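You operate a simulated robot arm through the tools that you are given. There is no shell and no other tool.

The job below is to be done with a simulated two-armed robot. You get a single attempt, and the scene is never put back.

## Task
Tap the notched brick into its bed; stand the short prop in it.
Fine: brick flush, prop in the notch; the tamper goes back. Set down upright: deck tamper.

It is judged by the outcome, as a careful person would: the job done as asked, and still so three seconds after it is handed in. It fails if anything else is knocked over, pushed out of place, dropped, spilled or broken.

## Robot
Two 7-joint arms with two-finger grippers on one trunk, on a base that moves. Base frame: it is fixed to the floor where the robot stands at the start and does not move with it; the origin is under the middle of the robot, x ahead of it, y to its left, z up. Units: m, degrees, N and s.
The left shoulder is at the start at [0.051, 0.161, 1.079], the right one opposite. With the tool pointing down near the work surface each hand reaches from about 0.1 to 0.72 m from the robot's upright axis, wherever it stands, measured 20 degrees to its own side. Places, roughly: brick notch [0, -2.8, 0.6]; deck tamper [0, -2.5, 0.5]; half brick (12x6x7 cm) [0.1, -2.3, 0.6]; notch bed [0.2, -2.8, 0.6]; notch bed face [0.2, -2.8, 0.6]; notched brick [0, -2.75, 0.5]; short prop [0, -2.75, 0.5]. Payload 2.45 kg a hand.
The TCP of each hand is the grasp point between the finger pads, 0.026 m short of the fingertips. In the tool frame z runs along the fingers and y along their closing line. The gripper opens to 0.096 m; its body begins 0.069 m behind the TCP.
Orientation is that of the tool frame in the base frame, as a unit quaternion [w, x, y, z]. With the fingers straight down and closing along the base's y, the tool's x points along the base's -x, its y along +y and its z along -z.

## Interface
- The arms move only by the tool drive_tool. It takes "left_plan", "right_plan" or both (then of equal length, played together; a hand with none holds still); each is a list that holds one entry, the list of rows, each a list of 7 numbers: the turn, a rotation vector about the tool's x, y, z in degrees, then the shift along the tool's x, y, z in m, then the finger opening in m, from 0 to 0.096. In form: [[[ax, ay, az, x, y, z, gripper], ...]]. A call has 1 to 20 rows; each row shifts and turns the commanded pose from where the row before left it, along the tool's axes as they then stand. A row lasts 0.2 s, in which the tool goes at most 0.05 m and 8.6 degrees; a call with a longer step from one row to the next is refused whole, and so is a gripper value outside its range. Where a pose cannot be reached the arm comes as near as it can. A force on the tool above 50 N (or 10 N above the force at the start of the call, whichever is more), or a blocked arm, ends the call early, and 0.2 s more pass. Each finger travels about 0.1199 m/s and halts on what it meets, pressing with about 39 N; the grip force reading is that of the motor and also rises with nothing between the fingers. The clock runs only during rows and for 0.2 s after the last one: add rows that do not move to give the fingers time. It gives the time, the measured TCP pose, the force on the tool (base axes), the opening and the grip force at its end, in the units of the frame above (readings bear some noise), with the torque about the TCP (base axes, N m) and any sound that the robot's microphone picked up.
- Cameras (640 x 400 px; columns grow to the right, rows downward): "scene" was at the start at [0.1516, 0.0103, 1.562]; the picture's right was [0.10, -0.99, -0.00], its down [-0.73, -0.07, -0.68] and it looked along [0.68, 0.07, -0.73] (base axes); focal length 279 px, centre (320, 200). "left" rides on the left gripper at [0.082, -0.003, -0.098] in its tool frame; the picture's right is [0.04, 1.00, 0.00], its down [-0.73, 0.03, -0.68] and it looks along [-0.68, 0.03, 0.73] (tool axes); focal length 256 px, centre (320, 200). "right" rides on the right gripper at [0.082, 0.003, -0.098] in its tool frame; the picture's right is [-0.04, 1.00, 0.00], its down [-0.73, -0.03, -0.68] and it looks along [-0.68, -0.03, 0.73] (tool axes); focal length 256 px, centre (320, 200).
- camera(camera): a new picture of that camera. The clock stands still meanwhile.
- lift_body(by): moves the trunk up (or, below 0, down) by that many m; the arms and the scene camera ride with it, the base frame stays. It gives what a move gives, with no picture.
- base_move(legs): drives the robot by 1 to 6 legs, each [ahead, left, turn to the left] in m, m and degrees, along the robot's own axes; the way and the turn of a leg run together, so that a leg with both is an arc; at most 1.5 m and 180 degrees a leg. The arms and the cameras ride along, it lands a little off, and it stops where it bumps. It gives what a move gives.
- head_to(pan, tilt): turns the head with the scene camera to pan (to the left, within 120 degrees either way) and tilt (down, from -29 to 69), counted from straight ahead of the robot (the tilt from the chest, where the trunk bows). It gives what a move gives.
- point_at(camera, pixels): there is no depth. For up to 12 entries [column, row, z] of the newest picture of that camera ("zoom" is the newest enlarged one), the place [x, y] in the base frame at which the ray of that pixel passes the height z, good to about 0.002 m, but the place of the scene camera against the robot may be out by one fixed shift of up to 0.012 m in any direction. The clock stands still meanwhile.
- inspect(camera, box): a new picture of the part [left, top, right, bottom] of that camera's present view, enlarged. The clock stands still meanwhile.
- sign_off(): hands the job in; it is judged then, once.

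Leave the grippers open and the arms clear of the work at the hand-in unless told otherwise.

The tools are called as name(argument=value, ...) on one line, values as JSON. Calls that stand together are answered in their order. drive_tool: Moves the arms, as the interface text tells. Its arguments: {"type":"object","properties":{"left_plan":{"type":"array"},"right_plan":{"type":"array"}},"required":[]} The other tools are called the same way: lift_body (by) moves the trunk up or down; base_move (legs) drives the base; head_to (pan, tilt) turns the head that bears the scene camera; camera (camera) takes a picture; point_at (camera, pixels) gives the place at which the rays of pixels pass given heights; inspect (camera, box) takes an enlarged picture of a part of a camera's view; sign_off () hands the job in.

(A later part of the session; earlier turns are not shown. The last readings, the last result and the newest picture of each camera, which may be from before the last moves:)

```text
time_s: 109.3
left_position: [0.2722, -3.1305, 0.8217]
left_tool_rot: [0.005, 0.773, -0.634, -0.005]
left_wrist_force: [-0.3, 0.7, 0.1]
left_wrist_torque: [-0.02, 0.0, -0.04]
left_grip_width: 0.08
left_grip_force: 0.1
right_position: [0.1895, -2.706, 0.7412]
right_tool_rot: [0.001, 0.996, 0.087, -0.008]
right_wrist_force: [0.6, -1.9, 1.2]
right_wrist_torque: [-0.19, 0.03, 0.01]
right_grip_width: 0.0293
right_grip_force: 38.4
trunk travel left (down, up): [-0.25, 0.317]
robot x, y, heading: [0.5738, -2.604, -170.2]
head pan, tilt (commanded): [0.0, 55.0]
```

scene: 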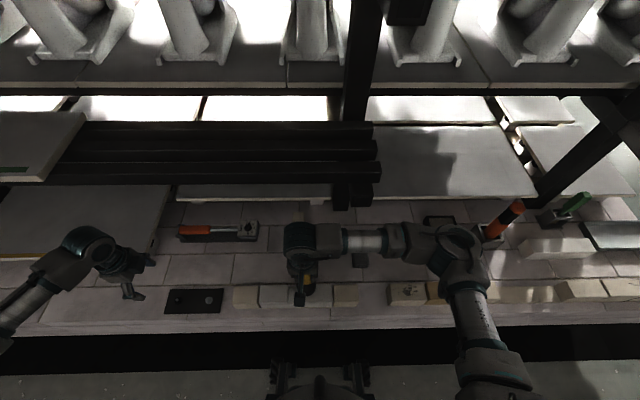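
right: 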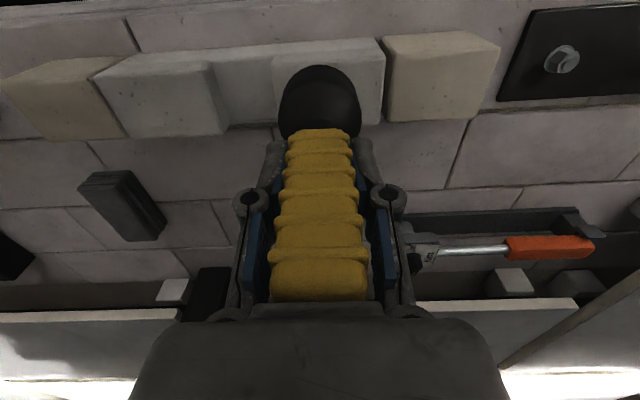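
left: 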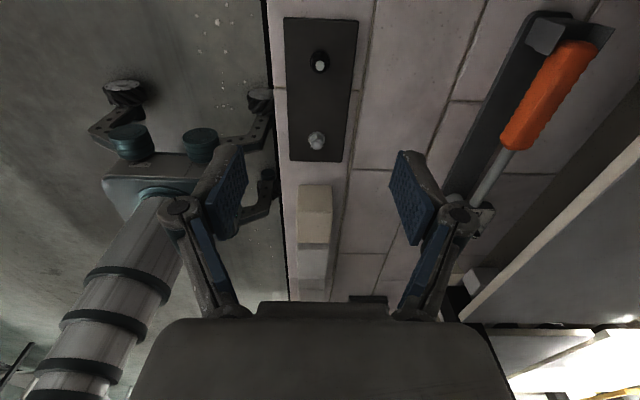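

Right leg answers at about 0.7407, the left at 0.7406: level, about 1 mm above the left neighbour. I also feel the right neighbour as a second reference.

drive_tool(right_plan=[[[0, 0, 0, 0, 0, -0.01, 0.02], [0, 0, 0, 0, 0, -0.012, 0.02], [0, 0, 0, 0, -0.006, 0, 0.02], [0, 0, 0, 0, -0.012, 0, 0.02], [0, 0, 0, 0, -0.016, 0, 0.02], [0, 0, 0, 0, -0.018, 0, 0.02], [0, 0, 0, 0, -0.018, 0, 0.02], [0, 0, 0, 0, -0.016, 0, 0.02], [0, 0, 0, 0, -0.012, 0, 0.02], [0, 0, 0, 0, -0.006, 0, 0.02], [0, 0, 0, 0, 0, 0, 0.02], [0, 0, 0, 0, 0, 0, 0.02], [0, 0, 0, 0, 0, 0, 0.02], [0, 0, 0, 0, 0, 0.012, 0.02], [0, 0, 0, 0, 0, 0.006, 0.02], [0, 0, 0, 0, 0, 0, 0.02]]])

inspect(camera="scene", box=[240, 240, 380, 320])

camera(camera="right")

```text
time_s: 112.7
left_position: [0.2715, -3.129, 0.8216]
left_tool_rot: [0.006, 0.773, -0.634, -0.004]
left_wrist_force: [0.1, -0.6, 0.0]
left_wrist_torque: [-0.02, 0.01, 0.02]
left_grip_width: 0.08
left_grip_force: 0.0
right_position: [0.1703, -2.6045, 0.7433]
right_tool_rot: [-0.001, 0.996, 0.087, -0.008]
right_wrist_force: [0.5, 0.2, -3.5]
right_wrist_torque: [-0.03, -0.01, 0.02]
right_grip_width: 0.0292
right_grip_force: 39.6
trunk travel left (down, up): [-0.25, 0.317]
robot x, y, heading: [0.5741, -2.6044, -170.3]
head pan, tilt (commanded): [0.0, 55.0]
```

```text
4.57 times, centred on (310, 280) of scene
```

zoom: 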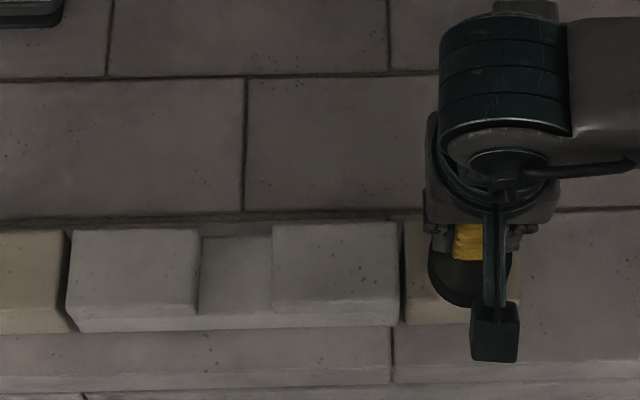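

```text
taken
```

right: 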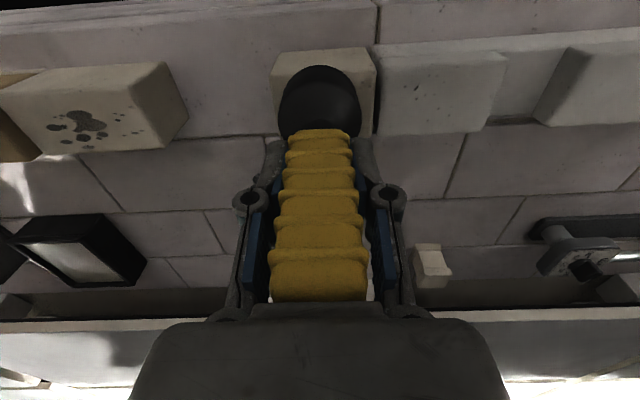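

The foot is over the right neighbour alone. I feel downward in 1 mm steps.

drive_tool(right_plan=[[[0, 0, 0, 0, 0, 0.0015, 0.02], [0, 0, 0, 0, 0, 0, 0.02]]])

drive_tool(right_plan=[[[0, 0, 0, 0, 0, 0.001, 0.02], [0, 0, 0, 0, 0, 0, 0.02]]])

drive_tool(right_plan=[[[0, 0, 0, 0, 0, 0.001, 0.02], [0, 0, 0, 0, 0, 0, 0.02]]])

```text
time_s: 113.3
left_position: [0.2718, -3.1293, 0.8207]
left_tool_rot: [0.005, 0.774, -0.634, -0.004]
left_wrist_force: [0.4, 0.2, -0.2]
left_wrist_torque: [0.01, -0.01, 0.01]
left_grip_width: 0.0802
left_grip_force: 0.1
right_position: [0.1706, -2.6042, 0.7415]
right_tool_rot: [0.0, 0.996, 0.087, -0.007]
right_wrist_force: [0.5, -0.6, -2.9]
right_wrist_torque: [-0.01, 0.01, -0.03]
right_grip_width: 0.0293
right_grip_force: 39.2
trunk travel left (down, up): [-0.25, 0.317]
robot x, y, heading: [0.575, -2.6062, -170.1]
head pan, tilt (commanded): [0.0, 55.0]
```

```text
time_s: 113.9
left_position: [0.2718, -3.1305, 0.8214]
left_tool_rot: [0.006, 0.773, -0.634, -0.004]
left_wrist_force: [1.2, -0.3, -0.1]
left_wrist_torque: [0.0, 0.0, 0.0]
left_grip_width: 0.0801
left_grip_force: 0.0
right_position: [0.1697, -2.6041, 0.7405]
right_tool_rot: [-0.001, 0.996, 0.087, -0.008]
right_wrist_force: [0.7, 0.1, -3.6]
right_wrist_torque: [0.03, 0.0, 0.03]
right_grip_width: 0.0296
right_grip_force: 39.0
trunk travel left (down, up): [-0.25, 0.317]
robot x, y, heading: [0.5736, -2.6058, -170.0]
head pan, tilt (commanded): [0.0, 55.0]
```

```text
time_s: 114.5
left_position: [0.2719, -3.1288, 0.8214]
left_tool_rot: [0.005, 0.773, -0.634, -0.004]
left_wrist_force: [1.1, 0.3, 0.9]
left_wrist_torque: [0.01, 0.02, -0.03]
left_grip_width: 0.0798
left_grip_force: 0.0
right_position: [0.1694, -2.6047, 0.74]
right_tool_rot: [0.0, 0.996, 0.088, -0.007]
right_wrist_force: [-0.9, 0.2, -3.2]
right_wrist_torque: [0.02, 0.02, 0.0]
right_grip_width: 0.0292
right_grip_force: 38.5
trunk travel left (down, up): [-0.25, 0.317]
robot x, y, heading: [0.5734, -2.6053, -170.0]
head pan, tilt (commanded): [0.0, 55.0]
```

drive_tool(right_plan=[[[0, 0, 0, 0, 0, 0.001, 0.02], [0, 0, 0, 0, 0, 0, 0.02]]])

drive_tool(right_plan=[[[0, 0, 0, 0, 0, 0.001, 0.02], [0, 0, 0, 0, 0, 0, 0.02]]])

```text
time_s: 115.1
left_position: [0.2728, -3.1296, 0.8218]
left_tool_rot: [0.005, 0.773, -0.634, -0.005]
left_wrist_force: [0.5, 0.0, 0.3]
left_wrist_torque: [0.03, 0.02, 0.02]
left_grip_width: 0.0802
left_grip_force: 0.1
right_position: [0.1711, -2.6056, 0.7388]
right_tool_rot: [0.0, 0.996, 0.087, -0.008]
right_wrist_force: [-0.5, -0.3, -3.1]
right_wrist_torque: [0.02, -0.02, 0.0]
right_grip_width: 0.0294
right_grip_force: 38.3
trunk travel left (down, up): [-0.25, 0.317]
robot x, y, heading: [0.5727, -2.6058, -169.8]
head pan, tilt (commanded): [0.0, 55.0]
```

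```text
time_s: 115.7
left_position: [0.2728, -3.1296, 0.8207]
left_tool_rot: [0.006, 0.773, -0.634, -0.005]
left_wrist_force: [0.5, 0.0, -0.6]
left_wrist_torque: [0.01, 0.01, 0.02]
left_grip_width: 0.0799
left_grip_force: 0.0
right_position: [0.1705, -2.6041, 0.7402]
right_tool_rot: [0.001, 0.996, 0.087, -0.008]
right_wrist_force: [0.6, 3.7, 12.9]
right_wrist_torque: [0.26, -0.32, 0.05]
right_grip_width: 0.0294
right_grip_force: 39.1
trunk travel left (down, up): [-0.25, 0.317]
robot x, y, heading: [0.5752, -2.6067, -170.1]
head pan, tilt (commanded): [0.0, 55.0]
```

The right neighbour answers about 1 mm lower than the brick. So one more light tap is due: back over the right leg, then a tap aimed about 6 mm past contact.

drive_tool(right_plan=[[[0, 0, 0, 0, 0, -0.01, 0.02], [0, 0, 0, 0, 0, -0.012, 0.02], [0, 0, 0, 0, 0.006, 0, 0.02], [0, 0, 0, 0, 0.012, 0, 0.02], [0, 0, 0, 0, 0.016, 0, 0.02], [0, 0, 0, 0, 0.018, 0, 0.02], [0, 0, 0, 0, 0.018, 0, 0.02], [0, 0, 0, 0, 0.016, 0, 0.02], [0, 0, 0, 0, 0.012, 0, 0.02], [0, 0, 0, 0, 0.006, 0, 0.02], [0, 0, 0, 0, 0, 0, 0.02], [0, 0, 0, 0, 0, 0, 0.02], [0, 0, 0, 0, 0, 0, 0.02], [0, 0, 0, 0, 0, 0.0262, 0.02], [0, 0, 0, 0, 0, -0.0262, 0.02], [0, 0, 0, 0, 0, 0, 0.02]]])

drive_tool(right_plan=[[[0, 0, 0, 0, 0, 0.015, 0.02], [0, 0, 0, 0, 0, 0.0052, 0.02], [0, 0, 0, 0, 0, 0, 0.02]]])

```text
time_s: 119.1
left_position: [0.271, -3.1292, 0.8208]
left_tool_rot: [0.006, 0.774, -0.634, -0.005]
left_wrist_force: [0.4, 0.0, -0.2]
left_wrist_torque: [0.05, -0.01, 0.02]
left_grip_width: 0.0799
left_grip_force: 0.1
right_position: [0.1903, -2.7073, 0.7604]
right_tool_rot: [-0.001, 0.996, 0.087, -0.008]
right_wrist_force: [-0.2, 0.2, -1.6]
right_wrist_torque: [-0.04, 0.0, 0.01]
right_grip_width: 0.0298
right_grip_force: 39.2
trunk travel left (down, up): [-0.25, 0.317]
robot x, y, heading: [0.5718, -2.6016, -170.0]
head pan, tilt (commanded): [0.0, 55.0]
```

```text
time_s: 119.9
left_position: [0.272, -3.1298, 0.8207]
left_tool_rot: [0.006, 0.773, -0.634, -0.004]
left_wrist_force: [0.2, 0.2, -0.2]
left_wrist_torque: [0.0, -0.01, 0.0]
left_grip_width: 0.0802
left_grip_force: 0.1
right_position: [0.1886, -2.7066, 0.7411]
right_tool_rot: [0.0, 0.996, 0.088, -0.008]
right_wrist_force: [0.0, -0.4, -2.7]
right_wrist_torque: [-0.02, -0.02, -0.02]
right_grip_width: 0.0296
right_grip_force: 39.3
trunk travel left (down, up): [-0.25, 0.317]
robot x, y, heading: [0.5772, -2.6084, -170.0]
head pan, tilt (commanded): [0.0, 55.0]
```

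Free at the former contact level. I feel further in 0.7 mm steps.

drive_tool(right_plan=[[[0, 0, 0, 0, 0, 0.0008, 0.02], [0, 0, 0, 0, 0, 0, 0.02]]])

drive_tool(right_plan=[[[0, 0, 0, 0, 0, 0.0007, 0.02], [0, 0, 0, 0, 0, 0, 0.02]]])

drive_tool(right_plan=[[[0, 0, 0, 0, 0, 0.0007, 0.02], [0, 0, 0, 0, 0, 0, 0.02]]])

```text
time_s: 120.5
left_position: [0.2711, -3.1297, 0.8218]
left_tool_rot: [0.006, 0.773, -0.635, -0.005]
left_wrist_force: [1.3, 0.0, -0.1]
left_wrist_torque: [-0.02, 0.01, 0.0]
left_grip_width: 0.0799
left_grip_force: 0.0
right_position: [0.1893, -2.7075, 0.7407]
right_tool_rot: [0.0, 0.996, 0.087, -0.007]
right_wrist_force: [0.2, -0.4, -3.0]
right_wrist_torque: [-0.03, 0.02, -0.01]
right_grip_width: 0.0294
right_grip_force: 38.6
trunk travel left (down, up): [-0.25, 0.317]
robot x, y, heading: [0.5729, -2.6041, -170.2]
head pan, tilt (commanded): [0.0, 55.0]
```

```text
time_s: 121.1
left_position: [0.2731, -3.1309, 0.8216]
left_tool_rot: [0.006, 0.773, -0.634, -0.005]
left_wrist_force: [0.0, 0.3, -0.5]
left_wrist_torque: [-0.02, 0.01, -0.03]
left_grip_width: 0.0797
left_grip_force: 0.1
right_position: [0.1881, -2.7075, 0.74]
right_tool_rot: [0.0, 0.996, 0.087, -0.006]
right_wrist_force: [2.3, 0.6, 1.2]
right_wrist_torque: [-0.05, -0.14, 0.04]
right_grip_width: 0.0297
right_grip_force: 39.0
trunk travel left (down, up): [-0.25, 0.317]
robot x, y, heading: [0.5725, -2.6035, -170.2]
head pan, tilt (commanded): [0.0, 55.0]
```

```text
time_s: 121.7
left_position: [0.2718, -3.1299, 0.8222]
left_tool_rot: [0.006, 0.773, -0.634, -0.005]
left_wrist_force: [-0.2, 0.0, 0.9]
left_wrist_torque: [-0.04, 0.0, 0.02]
left_grip_width: 0.08
left_grip_force: 0.0
right_position: [0.1894, -2.7072, 0.7397]
right_tool_rot: [0.001, 0.996, 0.087, -0.007]
right_wrist_force: [3.1, -0.7, 10.4]
right_wrist_torque: [-0.05, -0.21, 0.02]
right_grip_width: 0.0297
right_grip_force: 38.9
trunk travel left (down, up): [-0.25, 0.317]
robot x, y, heading: [0.5721, -2.6056, -170.2]
head pan, tilt (commanded): [0.0, 55.0]
```

The right leg now answers at the neighbour's level within about half a millimetre. I move slowly to the left leg and check it the same way.

drive_tool(right_plan=[[[0, 0, 0, 0, 0, -0.01, 0.02], [0, 0, 0, 0, 0, -0.012, 0.02], [0, 0, 0, 0, 0.006, 0, 0.02], [0, 0, 0, 0, 0.012, 0, 0.02], [0, 0, 0, 0, 0.016, 0, 0.02], [0, 0, 0, 0, 0.018, 0, 0.02], [0, 0, 0, 0, 0.018, 0, 0.02], [0, 0, 0, 0, 0.018, 0, 0.02], [0, 0, 0, 0, 0.014, 0, 0.02], [0, 0, 0, 0, 0.01, 0, 0.02], [0, 0, 0, 0, 0.006, 0, 0.02], [0, 0, 0, 0, 0, 0, 0.02], [0, 0, 0, 0, 0, 0, 0.02], [0, 0, 0, 0, 0, 0, 0.02], [0, 0, 0, 0, 0, 0.014, 0.02], [0, 0, 0, 0, 0, 0.0053, 0.02], [0, 0, 0, 0, 0, 0, 0.02]]])

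drive_tool(right_plan=[[[0, 0, 0, 0, 0, 0.001, 0.02], [0, 0, 0, 0, 0, 0, 0.02]]])

drive_tool(right_plan=[[[0, 0, 0, 0, 0, 0.001, 0.02], [0, 0, 0, 0, 0, 0, 0.02]]])

```text
time_s: 125.3
left_position: [0.2708, -3.1298, 0.8222]
left_tool_rot: [0.007, 0.773, -0.635, -0.004]
left_wrist_force: [-0.1, -0.4, 0.6]
left_wrist_torque: [0.02, -0.03, -0.04]
left_grip_width: 0.08
left_grip_force: 0.1
right_position: [0.2106, -2.824, 0.7405]
right_tool_rot: [0.001, 0.996, 0.088, -0.008]
right_wrist_force: [-1.7, 0.5, 2.6]
right_wrist_torque: [0.0, 0.15, -0.02]
right_grip_width: 0.0296
right_grip_force: 39.2
trunk travel left (down, up): [-0.25, 0.317]
robot x, y, heading: [0.5731, -2.6002, -170.0]
head pan, tilt (commanded): [0.0, 55.0]
```

```text
time_s: 125.9
left_position: [0.2729, -3.1295, 0.8219]
left_tool_rot: [0.006, 0.773, -0.634, -0.005]
left_wrist_force: [-0.5, -0.1, -0.2]
left_wrist_torque: [0.03, 0.02, -0.02]
left_grip_width: 0.0799
left_grip_force: 0.1
right_position: [0.2099, -2.8238, 0.7397]
right_tool_rot: [0.001, 0.996, 0.087, -0.008]
right_wrist_force: [2.4, 4.8, 12.3]
right_wrist_torque: [0.31, -0.18, -0.01]
right_grip_width: 0.0297
right_grip_force: 38.7
trunk travel left (down, up): [-0.25, 0.317]
robot x, y, heading: [0.575, -2.6057, -170.0]
head pan, tilt (commanded): [0.0, 55.0]
```

```text
time_s: 126.5
left_position: [0.2733, -3.1292, 0.8217]
left_tool_rot: [0.006, 0.773, -0.635, -0.005]
left_wrist_force: [-0.4, -0.5, -0.6]
left_wrist_torque: [0.0, 0.01, 0.0]
left_grip_width: 0.0798
left_grip_force: 0.0
right_position: [0.21, -2.8229, 0.7398]
right_tool_rot: [0.001, 0.996, 0.087, -0.009]
right_wrist_force: [0.7, 6.3, 26.4]
right_wrist_torque: [0.33, -0.13, -0.01]
right_grip_width: 0.0296
right_grip_force: 39.3
trunk travel left (down, up): [-0.25, 0.317]
robot x, y, heading: [0.5765, -2.605, -170.3]
head pan, tilt (commanded): [0.0, 55.0]
```

The left leg is still about 1 mm proud of its neighbour. I give it one light tap (about 5 mm past contact) and feel again.

drive_tool(right_plan=[[[0, 0, 0, 0, 0, -0.012, 0.02], [0, 0, 0, 0, 0, -0.01, 0.02], [0, 0, 0, 0, 0, 0, 0.02], [0, 0, 0, 0, 0, 0.0248, 0.02], [0, 0, 0, 0, 0, -0.0248, 0.02], [0, 0, 0, 0, 0, 0, 0.02], [0, 0, 0, 0, 0, 0.014, 0.02], [0, 0, 0, 0, 0, 0.0057, 0.02], [0, 0, 0, 0, 0, 0, 0.02]]])

drive_tool(right_plan=[[[0, 0, 0, 0, 0, 0.0007, 0.02], [0, 0, 0, 0, 0, 0, 0.02]]])

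drive_tool(right_plan=[[[0, 0, 0, 0, 0, 0.0007, 0.02], [0, 0, 0, 0, 0, 0, 0.02]]])

```text
time_s: 128.5
left_position: [0.2719, -3.13, 0.8213]
left_tool_rot: [0.006, 0.773, -0.634, -0.004]
left_wrist_force: [-0.9, 0.2, -0.9]
left_wrist_torque: [0.0, -0.01, 0.0]
left_grip_width: 0.08
left_grip_force: 0.1
right_position: [0.2095, -2.823, 0.7408]
right_tool_rot: [0.001, 0.996, 0.087, -0.008]
right_wrist_force: [-0.4, -0.8, -0.9]
right_wrist_torque: [-0.11, 0.03, 0.04]
right_grip_width: 0.0297
right_grip_force: 39.3
trunk travel left (down, up): [-0.25, 0.317]
robot x, y, heading: [0.5704, -2.6025, -170.3]
head pan, tilt (commanded): [0.0, 55.0]
```

```text
time_s: 129.1
left_position: [0.2724, -3.1292, 0.8214]
left_tool_rot: [0.005, 0.774, -0.634, -0.004]
left_wrist_force: [-0.9, -0.4, -0.4]
left_wrist_torque: [0.0, 0.04, -0.02]
left_grip_width: 0.0802
left_grip_force: 0.1
right_position: [0.2091, -2.8224, 0.7408]
right_tool_rot: [0.001, 0.996, 0.087, -0.008]
right_wrist_force: [-3.0, -2.9, 8.7]
right_wrist_torque: [-0.21, 0.21, -0.04]
right_grip_width: 0.0293
right_grip_force: 39.3
trunk travel left (down, up): [-0.25, 0.317]
robot x, y, heading: [0.5758, -2.6073, -170.3]
head pan, tilt (commanded): [0.0, 55.0]
```

```text
time_s: 129.7
left_position: [0.2716, -3.1309, 0.8223]
left_tool_rot: [0.006, 0.773, -0.634, -0.005]
left_wrist_force: [0.9, -0.6, -0.1]
left_wrist_torque: [0.0, -0.01, 0.02]
left_grip_width: 0.0802
left_grip_force: 0.1
right_position: [0.2093, -2.8227, 0.7391]
right_tool_rot: [0.001, 0.996, 0.087, -0.008]
right_wrist_force: [-4.1, -3.0, 19.7]
right_wrist_torque: [-0.2, 0.32, -0.02]
right_grip_width: 0.0296
right_grip_force: 39.2
trunk travel left (down, up): [-0.25, 0.317]
robot x, y, heading: [0.5775, -2.6051, -170.2]
head pan, tilt (commanded): [0.0, 55.0]
```

The left leg did not yield to the lighter tap. I want to see flushness directly: I lift the tamper and move it off to the right, then use the left hand camera for a low view along the bricks.

drive_tool(right_plan=[[[0, 0, 0, 0, 0, -0.01, 0.02], [0, 0, 0, 0, -0.004, -0.02, 0.02], [0, 0, 0, 0, -0.01, -0.02, 0.02], [0, 0, 0, 0, -0.015, -0.01, 0.02], [0, 0, 0, 0, -0.018, 0, 0.02], [0, 0, 0, 0, -0.02, 0, 0.02], [0, 0, 0, 0, -0.02, 0, 0.02], [0, 0, 0, 0, -0.02, 0, 0.02], [0, 0, 0, 0, -0.02, 0, 0.02], [0, 0, 0, 0, -0.02, 0, 0.02], [0, 0, 0, 0, -0.02, 0, 0.02], [0, 0, 0, 0, -0.02, 0, 0.02], [0, 0, 0, 0, -0.018, 0, 0.02], [0, 0, 0, 0, -0.015, 0, 0.02], [0, 0, 0, 0, -0.01, 0, 0.02], [0, 0, 0, 0, -0.005, 0, 0.02], [0, 0, 0, 0, 0, 0, 0.02], [0, 0, 0, 0, 0, 0, 0.02]]], left_plan=[[[0, 0, 0, 0, 0, 0, 0.08], [0, -5, 0, 0, 0, 0, 0.08], [0, -5, 0, 0, 0, 0, 0.08], [0, -5, 0, 0, 0, 0, 0.08], [0, -5, 0, 0, 0, 0, 0.08], [0, -5, 0, 0, 0, 0, 0.08], [0, -5, 0, 0, 0, 0, 0.08], [0, -5, 0, 0, 0, 0, 0.08], [0, -4, 0, 0, 0, 0, 0.08], [0, 0, 0, 0.013, 0, 0.0155, 0.08], [0, 0, 0, 0.013, 0, 0.0155, 0.08], [0, 0, 0, 0.013, 0, 0.0155, 0.08], [0, 0, 0, 0.013, 0, 0.0155, 0.08], [0, 0, 0, 0.013, 0, 0.0155, 0.08], [0, 0, 0, 0, 0, 0, 0.08], [0, 0, 0, 0, 0, 0, 0.08], [0, 0, 0, 0, 0, 0, 0.08], [0, 0, 0, 0, 0, 0, 0.08]]])

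camera(camera="left")

camera(camera="scene")

```text
time_s: 133.5
left_position: [0.2724, -3.1316, 0.718]
left_tool_rot: [-0.207, 0.727, -0.6, -0.262]
left_wrist_force: [0.3, -0.7, -0.7]
left_wrist_torque: [0.02, -0.03, -0.01]
left_grip_width: 0.0799
left_grip_force: 0.1
right_position: [0.1704, -2.5913, 0.8005]
right_tool_rot: [0.0, 0.996, 0.087, -0.006]
right_wrist_force: [-0.3, -0.3, -3.6]
right_wrist_torque: [-0.01, -0.01, -0.02]
right_grip_width: 0.0297
right_grip_force: 38.6
trunk travel left (down, up): [-0.25, 0.317]
robot x, y, heading: [0.5758, -2.6074, -169.9]
head pan, tilt (commanded): [0.0, 55.0]
```

```text
taken
```

left: 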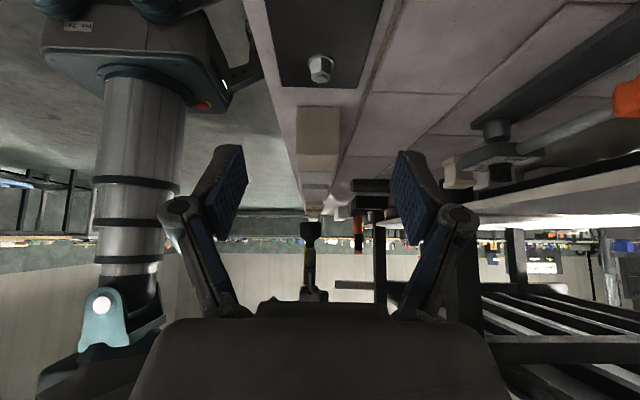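

```text
taken
```

scene: 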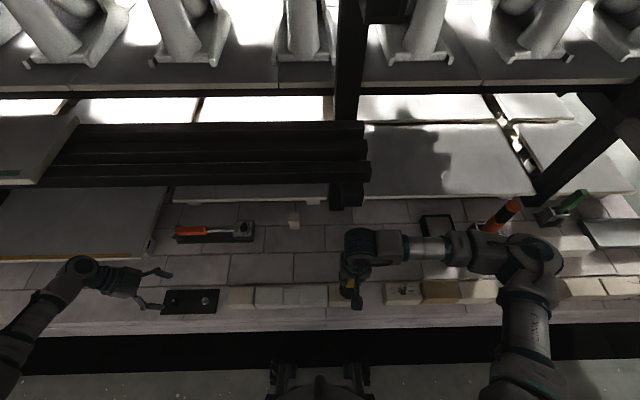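

The picture is upside down (world up is image down); the bricks run from (320, 130) to (313, 215). I enlarge that strip.

inspect(camera="left", box=[270, 100, 370, 225])

inspect(camera="left", box=[290, 165, 350, 210])

```text
3.20 times, centred on (320, 162) of left
```

zoom: 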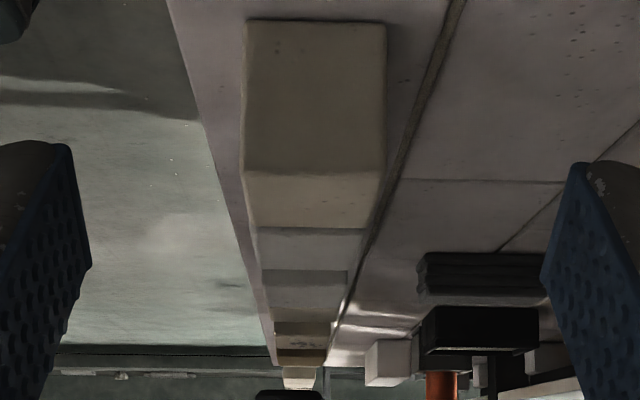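

```text
8.89 times, centred on (320, 188) of left
```

zoom: 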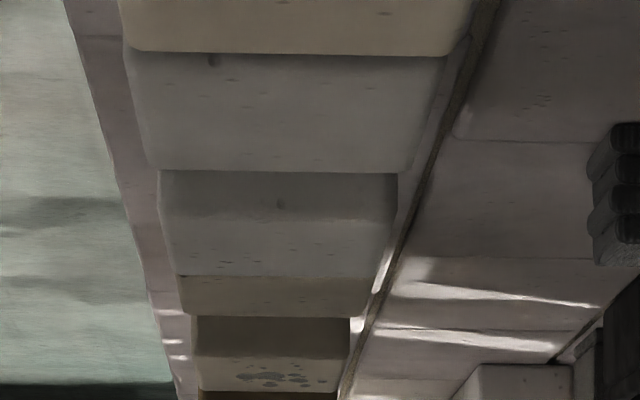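

From this low view the tops run on smoothly: left neighbour, left leg, (notch), right leg, right neighbour. I enlarge the two joints further to look for any step.

inspect(camera="left", box=[295, 160, 345, 185])

inspect(camera="left", box=[295, 185, 345, 210])

```text
12.80 times, centred on (320, 172) of left
```

zoom: 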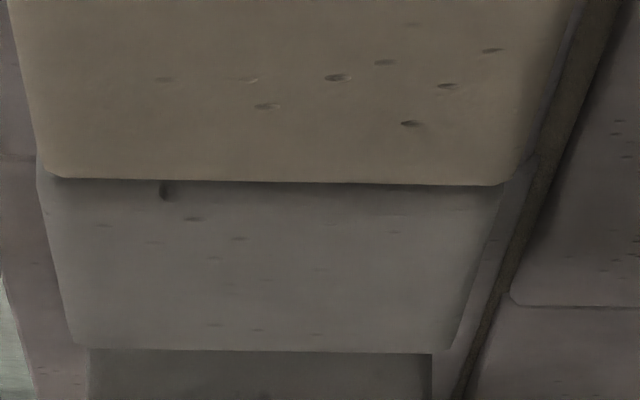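

```text
12.80 times, centred on (320, 198) of left
```

zoom: 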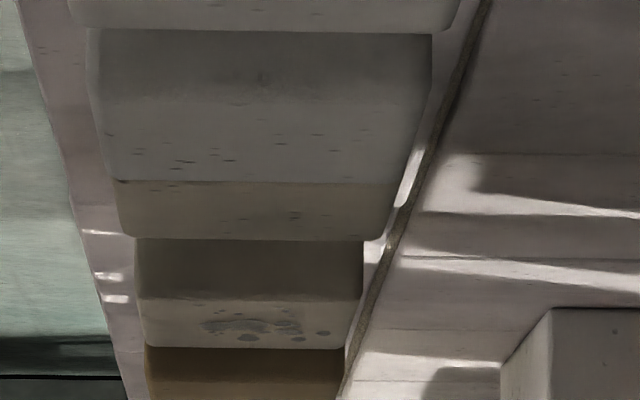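

point_at(camera="left", pixels=[[316.9, 170.6, 0.639], [316.9, 170.6, 0.641], [315.3, 183.7, 0.639], [315.3, 183.7, 0.641], [315.3, 196.5, 0.639], [315.3, 196.5, 0.641], [314.5, 201.1, 0.639], [314.5, 201.1, 0.641], [316.9, 158, 0.639], [316.9, 158, 0.641]])

```text
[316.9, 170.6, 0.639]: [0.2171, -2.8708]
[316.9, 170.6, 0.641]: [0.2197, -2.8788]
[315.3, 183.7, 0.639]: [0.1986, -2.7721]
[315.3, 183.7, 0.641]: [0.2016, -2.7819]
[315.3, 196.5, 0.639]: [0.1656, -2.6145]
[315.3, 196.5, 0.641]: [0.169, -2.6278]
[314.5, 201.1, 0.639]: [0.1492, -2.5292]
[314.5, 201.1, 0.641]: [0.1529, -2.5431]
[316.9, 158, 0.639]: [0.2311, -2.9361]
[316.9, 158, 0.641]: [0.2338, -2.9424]
```

By sight and touch the brick is flush within about 1 mm, with the left end perhaps a hair high. To finish without overshooting I will tap straddling the joint, so that the neighbour stops the foot at flush. First the left joint at [0.221, -2.880]; slow move there.

drive_tool(right_plan=[[[0, 0, 0, 0, 0.006, 0, 0.02], [0, 0, 0, 0, 0.012, 0, 0.02], [0, 0, 0, 0, 0.016, 0, 0.02], [0, 0, 0, 0, 0.019, 0, 0.02], [0, 0, 0, 0, 0.02, 0, 0.02], [0, 0, 0, 0, 0.02, 0, 0.02], [0, 0, 0, 0, 0.02, 0, 0.02], [0, 0, 0, 0, 0.02, 0, 0.02], [0, 0, 0, 0, 0.02, 0, 0.02], [0, 0, 0, 0, 0.02, 0, 0.02], [0, 0, 0, 0, 0.02, 0, 0.02], [0, 0, 0, 0, 0.02, 0, 0.02], [0, 0, 0, 0, 0.02, 0, 0.02], [0, 0, 0, 0, 0.019, 0.005, 0.02], [0, 0, 0, 0, 0.016, 0.01, 0.02], [0, 0, 0, 0, 0.012, 0.01, 0.02], [0, 0, 0, 0, 0.009, 0.01, 0.02], [0, 0, 0, 0, 0.004, 0.005, 0.02], [0, 0, 0, 0, 0, 0, 0.02], [0, 0, 0, 0, 0, 0, 0.02]]])

drive_tool(right_plan=[[[0, 0, 0, 0, 0, 0, 0.02], [0, 0, 0, 0, 0, 0, 0.02], [0, 0, 0, 0, 0, 0, 0.02]]])

camera(camera="right")

camera(camera="left")

```text
time_s: 137.7
left_position: [0.2731, -3.1317, 0.7173]
left_tool_rot: [-0.207, 0.727, -0.6, -0.262]
left_wrist_force: [0.6, -0.9, -0.2]
left_wrist_torque: [0.01, 0.0, 0.01]
left_grip_width: 0.0798
left_grip_force: 0.1
right_position: [0.2194, -2.8805, 0.758]
right_tool_rot: [0.0, 0.996, 0.087, -0.007]
right_wrist_force: [1.4, 0.0, -3.7]
right_wrist_torque: [0.0, 0.01, 0.02]
right_grip_width: 0.0293
right_grip_force: 39.1
trunk travel left (down, up): [-0.25, 0.317]
robot x, y, heading: [0.5772, -2.6071, -170.1]
head pan, tilt (commanded): [0.0, 55.0]
```

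```text
time_s: 138.5
left_position: [0.2713, -3.1324, 0.7179]
left_tool_rot: [-0.207, 0.727, -0.599, -0.263]
left_wrist_force: [-1.1, -0.4, -0.5]
left_wrist_torque: [0.01, -0.01, 0.02]
left_grip_width: 0.0797
left_grip_force: 0.0
right_position: [0.2197, -2.8808, 0.7578]
right_tool_rot: [0.0, 0.996, 0.087, -0.007]
right_wrist_force: [0.5, -0.2, -3.1]
right_wrist_torque: [0.01, 0.02, 0.0]
right_grip_width: 0.0296
right_grip_force: 39.0
trunk travel left (down, up): [-0.25, 0.317]
robot x, y, heading: [0.5748, -2.6058, -170.5]
head pan, tilt (commanded): [0.0, 55.0]
```

```text
taken
```

right: 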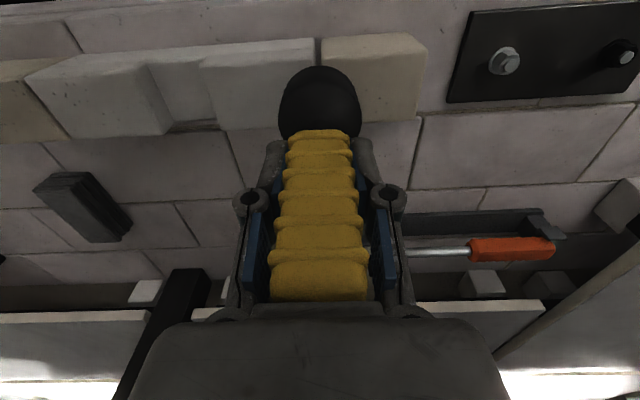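

```text
taken
```

left: 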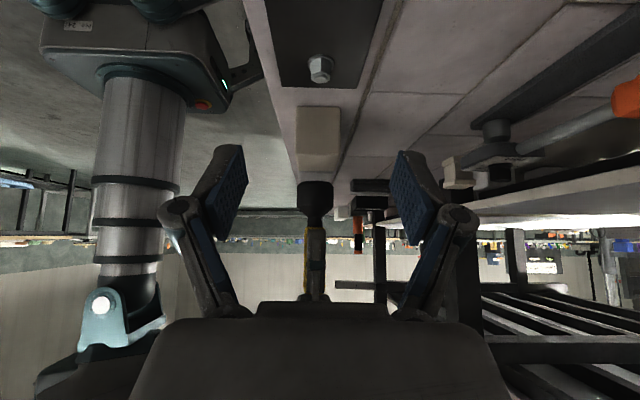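

The foot straddles the left joint (joint at column 316). I tap: 25 mm down from 18 mm above, then back up.

drive_tool(right_plan=[[[0, 0, 0, 0, 0, 0.025, 0.02], [0, 0, 0, 0, 0, -0.025, 0.02], [0, 0, 0, 0, 0, 0, 0.02], [0, 0, 0, 0, 0, 0.0255, 0.02], [0, 0, 0, 0, 0, -0.0255, 0.02], [0, 0, 0, 0, 0, 0, 0.02]]])

drive_tool(right_plan=[[[0, 0, 0, 0, 0, 0.0145, 0.02], [0, 0, 0, 0, 0, 0.003, 0.02], [0, 0, 0, 0, 0, 0, 0.02]]])

drive_tool(right_plan=[[[0, 0, 0, 0, 0, 0.001, 0.02], [0, 0, 0, 0, 0, 0, 0.02]]])

inspect(camera="left", box=[280, 130, 360, 210])

```text
time_s: 139.9
left_position: [0.272, -3.1324, 0.7172]
left_tool_rot: [-0.207, 0.727, -0.6, -0.263]
left_wrist_force: [-0.4, -0.2, 0.2]
left_wrist_torque: [0.02, 0.03, -0.03]
left_grip_width: 0.08
left_grip_force: 0.0
right_position: [0.219, -2.8801, 0.7578]
right_tool_rot: [0.0, 0.996, 0.087, -0.007]
right_wrist_force: [0.4, -0.1, -2.7]
right_wrist_torque: [0.01, 0.0, -0.01]
right_grip_width: 0.0294
right_grip_force: 39.2
trunk travel left (down, up): [-0.25, 0.317]
robot x, y, heading: [0.5753, -2.6013, -170.1]
head pan, tilt (commanded): [0.0, 55.0]
```

```text
time_s: 140.7
left_position: [0.2724, -3.1324, 0.7172]
left_tool_rot: [-0.207, 0.727, -0.6, -0.263]
left_wrist_force: [0.2, 0.5, -0.4]
left_wrist_torque: [0.0, 0.01, 0.01]
left_grip_width: 0.08
left_grip_force: 0.0
right_position: [0.2184, -2.882, 0.7414]
right_tool_rot: [0.0, 0.996, 0.087, -0.007]
right_wrist_force: [-0.5, 0.1, -2.5]
right_wrist_torque: [0.02, 0.03, 0.03]
right_grip_width: 0.0294
right_grip_force: 38.5
trunk travel left (down, up): [-0.25, 0.317]
robot x, y, heading: [0.5756, -2.6053, -170.1]
head pan, tilt (commanded): [0.0, 55.0]
```

```text
time_s: 141.3
left_position: [0.2726, -3.1329, 0.7174]
left_tool_rot: [-0.207, 0.727, -0.6, -0.263]
left_wrist_force: [-0.8, -0.1, -0.2]
left_wrist_torque: [-0.01, -0.02, 0.0]
left_grip_width: 0.0803
left_grip_force: 0.0
right_position: [0.2185, -2.8803, 0.7423]
right_tool_rot: [0.0, 0.996, 0.087, -0.008]
right_wrist_force: [0.4, 0.7, -3.0]
right_wrist_torque: [-0.02, 0.01, -0.02]
right_grip_width: 0.0294
right_grip_force: 38.8
trunk travel left (down, up): [-0.25, 0.317]
robot x, y, heading: [0.5729, -2.6028, -170.0]
head pan, tilt (commanded): [0.0, 55.0]
```

```text
5.00 times, centred on (320, 170) of left
```

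zoom: 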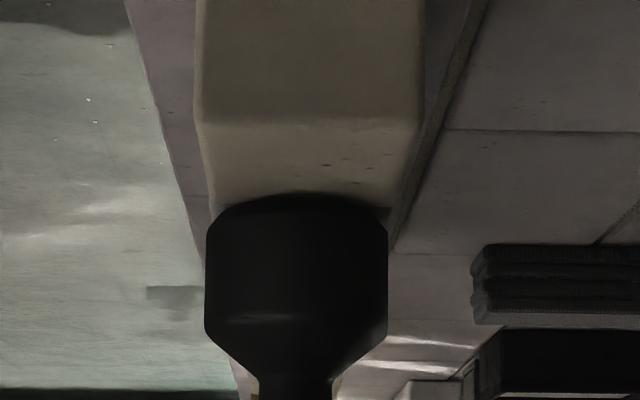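

drive_tool(right_plan=[[[0, 0, 0, 0, 0, 0.001, 0.02], [0, 0, 0, 0, 0, 0, 0.02]]])

drive_tool(right_plan=[[[0, 0, 0, 0, 0, 0.001, 0.02], [0, 0, 0, 0, 0, 0, 0.02]]])

drive_tool(right_plan=[[[0, 0, 0, 0, 0, 0.001, 0.02], [0, 0, 0, 0, 0, 0, 0.02]]])

```text
time_s: 141.9
left_position: [0.2723, -3.1321, 0.7168]
left_tool_rot: [-0.207, 0.727, -0.6, -0.263]
left_wrist_force: [0.6, -0.4, -0.2]
left_wrist_torque: [0.01, 0.01, 0.0]
left_grip_width: 0.0801
left_grip_force: 0.0
right_position: [0.2193, -2.8793, 0.7406]
right_tool_rot: [0.0, 0.996, 0.087, -0.007]
right_wrist_force: [0.4, -0.9, -2.9]
right_wrist_torque: [0.0, -0.02, 0.01]
right_grip_width: 0.0294
right_grip_force: 38.5
trunk travel left (down, up): [-0.25, 0.317]
robot x, y, heading: [0.5763, -2.6047, -170.3]
head pan, tilt (commanded): [0.0, 55.0]
```

```text
time_s: 142.5
left_position: [0.272, -3.1325, 0.7174]
left_tool_rot: [-0.208, 0.727, -0.6, -0.262]
left_wrist_force: [0.1, -0.2, 0.2]
left_wrist_torque: [0.01, 0.02, 0.0]
left_grip_width: 0.0801
left_grip_force: 0.0
right_position: [0.2194, -2.8796, 0.7402]
right_tool_rot: [0.0, 0.996, 0.087, -0.007]
right_wrist_force: [0.7, 0.5, 0.0]
right_wrist_torque: [0.02, 0.01, 0.02]
right_grip_width: 0.0297
right_grip_force: 39.6
trunk travel left (down, up): [-0.25, 0.317]
robot x, y, heading: [0.5738, -2.6046, -170.0]
head pan, tilt (commanded): [0.0, 55.0]
```

```text
time_s: 143.1
left_position: [0.2733, -3.1327, 0.7182]
left_tool_rot: [-0.206, 0.728, -0.6, -0.262]
left_wrist_force: [-0.2, -0.5, 1.2]
left_wrist_torque: [-0.03, 0.01, -0.01]
left_grip_width: 0.0801
left_grip_force: 0.0
right_position: [0.2193, -2.8795, 0.7405]
right_tool_rot: [0.0, 0.996, 0.087, -0.009]
right_wrist_force: [-2.2, -0.9, 16.2]
right_wrist_torque: [0.04, -0.09, -0.01]
right_grip_width: 0.0294
right_grip_force: 39.0
trunk travel left (down, up): [-0.25, 0.317]
robot x, y, heading: [0.5724, -2.6013, -170.2]
head pan, tilt (commanded): [0.0, 55.0]
```

At the left joint the touch torque is near zero with 19 N: the foot bears on brick and neighbour alike, so it is flush there. Now the same check at the right joint, [0.175, -2.648].

drive_tool(right_plan=[[[0, 0, 0, 0, 0, -0.01, 0.02], [0, 0, 0, 0, 0, -0.012, 0.02], [0, 0, 0, 0, -0.006, 0, 0.02], [0, 0, 0, 0, -0.012, 0, 0.02], [0, 0, 0, 0, -0.016, 0, 0.02], [0, 0, 0, 0, -0.02, 0, 0.02], [0, 0, 0, 0, -0.02, 0, 0.02], [0, 0, 0, 0, -0.02, 0, 0.02], [0, 0, 0, 0, -0.02, 0, 0.02], [0, 0, 0, 0, -0.02, 0, 0.02], [0, 0, 0, 0, -0.02, 0, 0.02], [0, 0, 0, 0, -0.02, 0, 0.02], [0, 0, 0, 0, -0.02, 0, 0.02], [0, 0, 0, 0, -0.018, 0, 0.02], [0, 0, 0, 0, -0.014, 0, 0.02], [0, 0, 0, 0, -0.008, 0, 0.02], [0, 0, 0, 0, -0.002, 0, 0.02], [0, 0, 0, 0, 0, 0, 0.02], [0, 0, 0, 0, 0, 0, 0.02], [0, 0, 0, 0, 0, 0, 0.02]]])

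camera(camera="right")

```text
time_s: 147.3
left_position: [0.2717, -3.1332, 0.7172]
left_tool_rot: [-0.207, 0.727, -0.6, -0.262]
left_wrist_force: [0.3, -0.4, 1.3]
left_wrist_torque: [-0.01, 0.03, 0.0]
left_grip_width: 0.0801
left_grip_force: 0.0
right_position: [0.1814, -2.6478, 0.7607]
right_tool_rot: [0.0, 0.996, 0.087, -0.007]
right_wrist_force: [1.0, -0.7, -2.9]
right_wrist_torque: [0.01, 0.02, 0.0]
right_grip_width: 0.0294
right_grip_force: 39.2
trunk travel left (down, up): [-0.25, 0.317]
robot x, y, heading: [0.5733, -2.6055, -170.1]
head pan, tilt (commanded): [0.0, 55.0]
```

```text
taken
```

right: 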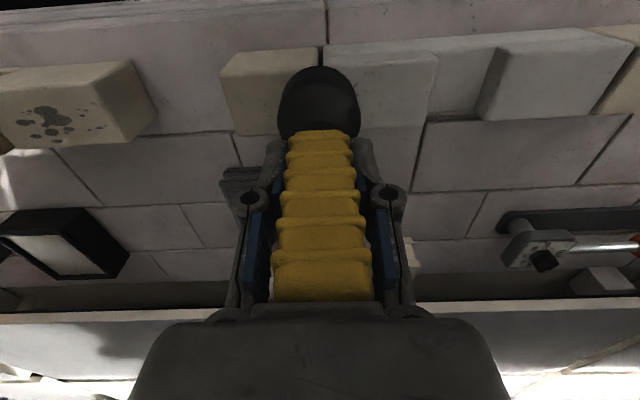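

The foot straddles the right joint (column 323). I feel downward.

drive_tool(right_plan=[[[0, 0, 0, -0.004, 0, 0.013, 0.02], [0, 0, 0, 0, 0, 0.006, 0.02], [0, 0, 0, 0, 0, 0, 0.02]]])

drive_tool(right_plan=[[[0, 0, 0, 0, 0, 0.001, 0.02], [0, 0, 0, 0, 0, 0, 0.02]]])

drive_tool(right_plan=[[[0, 0, 0, 0, 0, 0.001, 0.02], [0, 0, 0, 0, 0, 0, 0.02]]])

drive_tool(right_plan=[[[0, 0, 0, 0, 0, 0.001, 0.02], [0, 0, 0, 0, 0, 0, 0.02]]])

```text
time_s: 148.1
left_position: [0.2713, -3.1322, 0.7175]
left_tool_rot: [-0.207, 0.727, -0.599, -0.263]
left_wrist_force: [0.7, -1.0, -0.3]
left_wrist_torque: [0.01, 0.02, 0.0]
left_grip_width: 0.0799
left_grip_force: 0.0
right_position: [0.1762, -2.6472, 0.7416]
right_tool_rot: [0.001, 0.996, 0.088, -0.008]
right_wrist_force: [0.0, -0.5, -3.3]
right_wrist_torque: [0.03, -0.01, 0.01]
right_grip_width: 0.0294
right_grip_force: 39.0
trunk travel left (down, up): [-0.25, 0.317]
robot x, y, heading: [0.5743, -2.6086, -170.2]
head pan, tilt (commanded): [0.0, 55.0]
```

```text
time_s: 148.7
left_position: [0.2714, -3.1332, 0.7166]
left_tool_rot: [-0.207, 0.727, -0.6, -0.261]
left_wrist_force: [0.3, 0.3, -0.8]
left_wrist_torque: [0.03, 0.01, -0.01]
left_grip_width: 0.0799
left_grip_force: 0.0
right_position: [0.1759, -2.6481, 0.7397]
right_tool_rot: [-0.001, 0.996, 0.087, -0.006]
right_wrist_force: [0.6, 1.1, -3.2]
right_wrist_torque: [0.03, -0.02, 0.04]
right_grip_width: 0.0296
right_grip_force: 39.1
trunk travel left (down, up): [-0.25, 0.317]
robot x, y, heading: [0.5748, -2.6037, -170.1]
head pan, tilt (commanded): [0.0, 55.0]
```

```text
time_s: 149.3
left_position: [0.2712, -3.132, 0.7188]
left_tool_rot: [-0.207, 0.727, -0.599, -0.263]
left_wrist_force: [-0.4, 1.0, -0.4]
left_wrist_torque: [-0.01, -0.01, -0.01]
left_grip_width: 0.0802
left_grip_force: 0.0
right_position: [0.1761, -2.6467, 0.7407]
right_tool_rot: [-0.001, 0.996, 0.088, -0.008]
right_wrist_force: [-2.9, 4.9, 4.5]
right_wrist_torque: [0.21, 0.13, -0.01]
right_grip_width: 0.0296
right_grip_force: 39.6
trunk travel left (down, up): [-0.25, 0.317]
robot x, y, heading: [0.5719, -2.606, -170.3]
head pan, tilt (commanded): [0.0, 55.0]
```

```text
time_s: 149.9
left_position: [0.272, -3.1317, 0.7192]
left_tool_rot: [-0.206, 0.727, -0.6, -0.262]
left_wrist_force: [0.0, -0.3, 0.1]
left_wrist_torque: [-0.02, 0.05, -0.03]
left_grip_width: 0.0801
left_grip_force: 0.0
right_position: [0.1764, -2.6478, 0.7395]
right_tool_rot: [0.001, 0.996, 0.087, -0.009]
right_wrist_force: [-0.6, 7.5, 19.8]
right_wrist_torque: [0.16, -0.18, 0.08]
right_grip_width: 0.0294
right_grip_force: 39.0
trunk travel left (down, up): [-0.25, 0.317]
robot x, y, heading: [0.5754, -2.6029, -170.1]
head pan, tilt (commanded): [0.0, 55.0]
```

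At the right joint the touch bears mostly on the brick side, so it may be a hair proud there. One light straddling tap here as well, then feel again.

drive_tool(right_plan=[[[0, 0, 0, 0, 0, -0.01, 0.02], [0, 0, 0, 0, 0, -0.0095, 0.02], [0, 0, 0, 0, 0, 0, 0.02], [0, 0, 0, 0, 0, 0.0245, 0.02], [0, 0, 0, 0, 0, -0.0245, 0.02], [0, 0, 0, 0, 0, 0, 0.02], [0, 0, 0, 0, 0, 0.0245, 0.02], [0, 0, 0, 0, 0, -0.0245, 0.02], [0, 0, 0, 0, 0, 0, 0.02], [0, 0, 0, 0, 0, 0.0135, 0.02], [0, 0, 0, 0, 0, 0.004, 0.02], [0, 0, 0, 0, 0, 0, 0.02]]])

drive_tool(right_plan=[[[0, 0, 0, 0, 0, 0.001, 0.02], [0, 0, 0, 0, 0, 0, 0.02]]])

drive_tool(right_plan=[[[0, 0, 0, 0, 0, 0.001, 0.02], [0, 0, 0, 0, 0, 0, 0.02]]])

```text
time_s: 152.5
left_position: [0.2718, -3.1335, 0.7173]
left_tool_rot: [-0.208, 0.727, -0.6, -0.263]
left_wrist_force: [-0.6, 0.1, 0.6]
left_wrist_torque: [-0.02, 0.01, 0.02]
left_grip_width: 0.0801
left_grip_force: 0.1
right_position: [0.1753, -2.6491, 0.7415]
right_tool_rot: [-0.001, 0.996, 0.087, -0.007]
right_wrist_force: [1.0, -0.7, -3.5]
right_wrist_torque: [-0.01, 0.04, 0.01]
right_grip_width: 0.0292
right_grip_force: 38.8
trunk travel left (down, up): [-0.25, 0.317]
robot x, y, heading: [0.5715, -2.6023, -169.8]
head pan, tilt (commanded): [0.0, 55.0]
```

```text
time_s: 153.1
left_position: [0.2713, -3.1328, 0.7171]
left_tool_rot: [-0.207, 0.727, -0.6, -0.262]
left_wrist_force: [-0.7, -0.1, 0.1]
left_wrist_torque: [-0.01, 0.02, 0.01]
left_grip_width: 0.0799
left_grip_force: 0.0
right_position: [0.1756, -2.6486, 0.7402]
right_tool_rot: [0.0, 0.996, 0.088, -0.007]
right_wrist_force: [-0.4, -0.1, -3.1]
right_wrist_torque: [0.05, -0.03, 0.03]
right_grip_width: 0.0296
right_grip_force: 38.9
trunk travel left (down, up): [-0.25, 0.317]
robot x, y, heading: [0.5722, -2.6057, -169.8]
head pan, tilt (commanded): [0.0, 55.0]
```

```text
time_s: 153.7
left_position: [0.2721, -3.132, 0.7182]
left_tool_rot: [-0.206, 0.728, -0.599, -0.263]
left_wrist_force: [0.4, 0.3, 0.3]
left_wrist_torque: [0.02, -0.02, -0.01]
left_grip_width: 0.0802
left_grip_force: 0.0
right_position: [0.1744, -2.6482, 0.7402]
right_tool_rot: [0.0, 0.996, 0.087, -0.008]
right_wrist_force: [0.0, 2.0, 7.7]
right_wrist_torque: [-0.13, -0.05, 0.05]
right_grip_width: 0.0295
right_grip_force: 38.8
trunk travel left (down, up): [-0.25, 0.317]
robot x, y, heading: [0.5704, -2.6033, -170.1]
head pan, tilt (commanded): [0.0, 55.0]
```

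It sank another ~0.8 mm and still bears on the brick side. I repeat two straddling taps here — the neighbour will stop the foot — and feel again.

drive_tool(right_plan=[[[0, 0, 0, 0, 0, -0.01, 0.02], [0, 0, 0, 0, 0, -0.0095, 0.02], [0, 0, 0, 0, 0, 0, 0.02], [0, 0, 0, 0, 0, 0.0255, 0.02], [0, 0, 0, 0, 0, -0.0255, 0.02], [0, 0, 0, 0, 0, 0, 0.02], [0, 0, 0, 0, 0, 0.0255, 0.02], [0, 0, 0, 0, 0, -0.0255, 0.02], [0, 0, 0, 0, 0, 0, 0.02], [0, 0, 0, 0, 0, 0.0145, 0.02], [0, 0, 0, 0, 0, 0.004, 0.02], [0, 0, 0, 0, 0, 0, 0.02]]])

drive_tool(right_plan=[[[0, 0, 0, 0, 0, 0.001, 0.02], [0, 0, 0, 0, 0, 0, 0.02]]])

drive_tool(right_plan=[[[0, 0, 0, 0, 0, 0.001, 0.02], [0, 0, 0, 0, 0, 0, 0.02]]])

```text
time_s: 156.3
left_position: [0.2729, -3.1321, 0.7179]
left_tool_rot: [-0.206, 0.727, -0.599, -0.263]
left_wrist_force: [-0.1, -0.2, 0.1]
left_wrist_torque: [-0.04, 0.02, 0.03]
left_grip_width: 0.0799
left_grip_force: 0.0
right_position: [0.1763, -2.6487, 0.7392]
right_tool_rot: [0.001, 0.996, 0.087, -0.009]
right_wrist_force: [-0.1, 2.3, 13.5]
right_wrist_torque: [0.15, -0.08, 0.04]
right_grip_width: 0.0293
right_grip_force: 39.1
trunk travel left (down, up): [-0.25, 0.317]
robot x, y, heading: [0.5723, -2.6039, -170.1]
head pan, tilt (commanded): [0.0, 55.0]
```

```text
time_s: 156.9
left_position: [0.2724, -3.1333, 0.7188]
left_tool_rot: [-0.207, 0.727, -0.6, -0.262]
left_wrist_force: [0.5, 0.6, 1.0]
left_wrist_torque: [0.06, 0.02, 0.02]
left_grip_width: 0.0798
left_grip_force: 0.1
right_position: [0.1756, -2.6488, 0.7387]
right_tool_rot: [0.0, 0.996, 0.087, -0.009]
right_wrist_force: [0.9, 1.5, 22.3]
right_wrist_torque: [-0.04, -0.16, 0.02]
right_grip_width: 0.0297
right_grip_force: 38.9
trunk travel left (down, up): [-0.25, 0.317]
robot x, y, heading: [0.5746, -2.6061, -170.1]
head pan, tilt (commanded): [0.0, 55.0]
```

```text
time_s: 157.5
left_position: [0.2737, -3.1323, 0.7204]
left_tool_rot: [-0.205, 0.727, -0.601, -0.263]
left_wrist_force: [-0.2, 0.0, -0.1]
left_wrist_torque: [-0.03, 0.0, -0.02]
left_grip_width: 0.0801
left_grip_force: 0.0
right_position: [0.1749, -2.6482, 0.7391]
right_tool_rot: [0.001, 0.996, 0.088, -0.009]
right_wrist_force: [1.0, 2.4, 41.2]
right_wrist_torque: [0.04, -0.49, 0.06]
right_grip_width: 0.0293
right_grip_force: 39.4
trunk travel left (down, up): [-0.25, 0.317]
robot x, y, heading: [0.5751, -2.6038, -170.1]
head pan, tilt (commanded): [0.0, 55.0]
```

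Now the touch at the right joint is centred too (both surfaces bear): the brick is flush at both ends. I lift the tamper 8 cm and look at the result before taking it back.

drive_tool(right_plan=[[[0, 0, 0, 0, 0, -0.01, 0.02], [0, 0, 0, 0, 0, -0.02, 0.02], [0, 0, 0, 0, 0, -0.025, 0.02], [0, 0, 0, 0, 0, -0.02, 0.02], [0, 0, 0, 0, 0, -0.008, 0.02], [0, 0, 0, 0, 0, 0, 0.02], [0, 0, 0, 0, 0, 0, 0.02]]])

inspect(camera="left", box=[290, 160, 350, 210])

inspect(camera="scene", box=[220, 240, 380, 320])

camera(camera="right")

```text
time_s: 159.1
left_position: [0.2729, -3.1326, 0.7175]
left_tool_rot: [-0.206, 0.728, -0.599, -0.262]
left_wrist_force: [0.2, -0.6, 0.4]
left_wrist_torque: [-0.02, -0.01, -0.01]
left_grip_width: 0.0802
left_grip_force: 0.1
right_position: [0.1761, -2.6484, 0.82]
right_tool_rot: [0.001, 0.996, 0.088, -0.007]
right_wrist_force: [0.5, 0.7, -3.3]
right_wrist_torque: [0.0, 0.0, 0.02]
right_grip_width: 0.0293
right_grip_force: 39.1
trunk travel left (down, up): [-0.25, 0.317]
robot x, y, heading: [0.5729, -2.6017, -170.1]
head pan, tilt (commanded): [0.0, 55.0]
```

```text
8.00 times, centred on (320, 185) of left
```

zoom: 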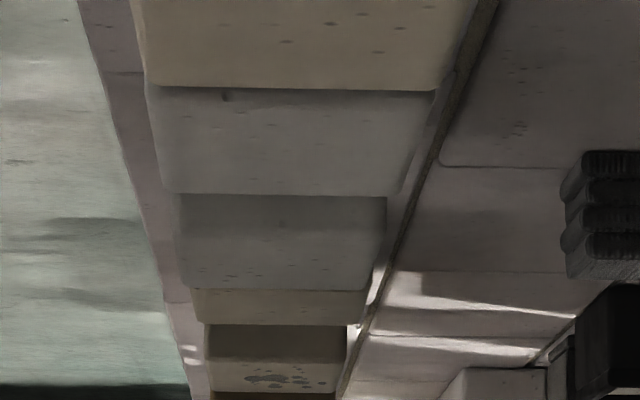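

```text
4.00 times, centred on (300, 280) of scene
```

zoom: 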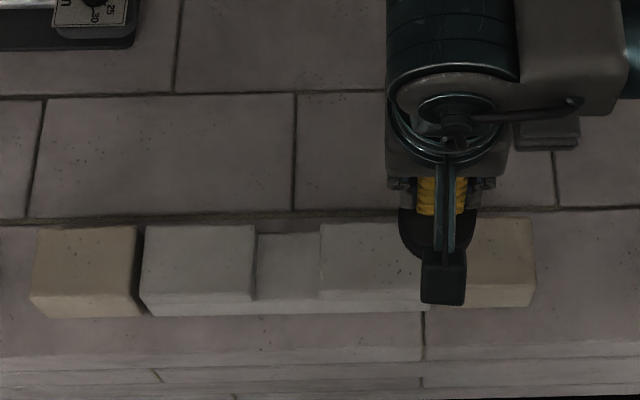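

```text
taken
```

right: 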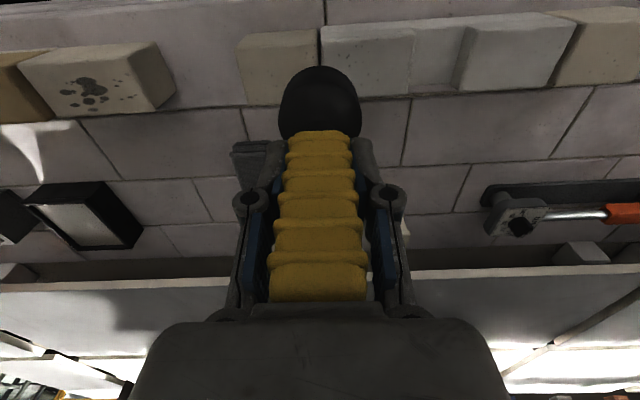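

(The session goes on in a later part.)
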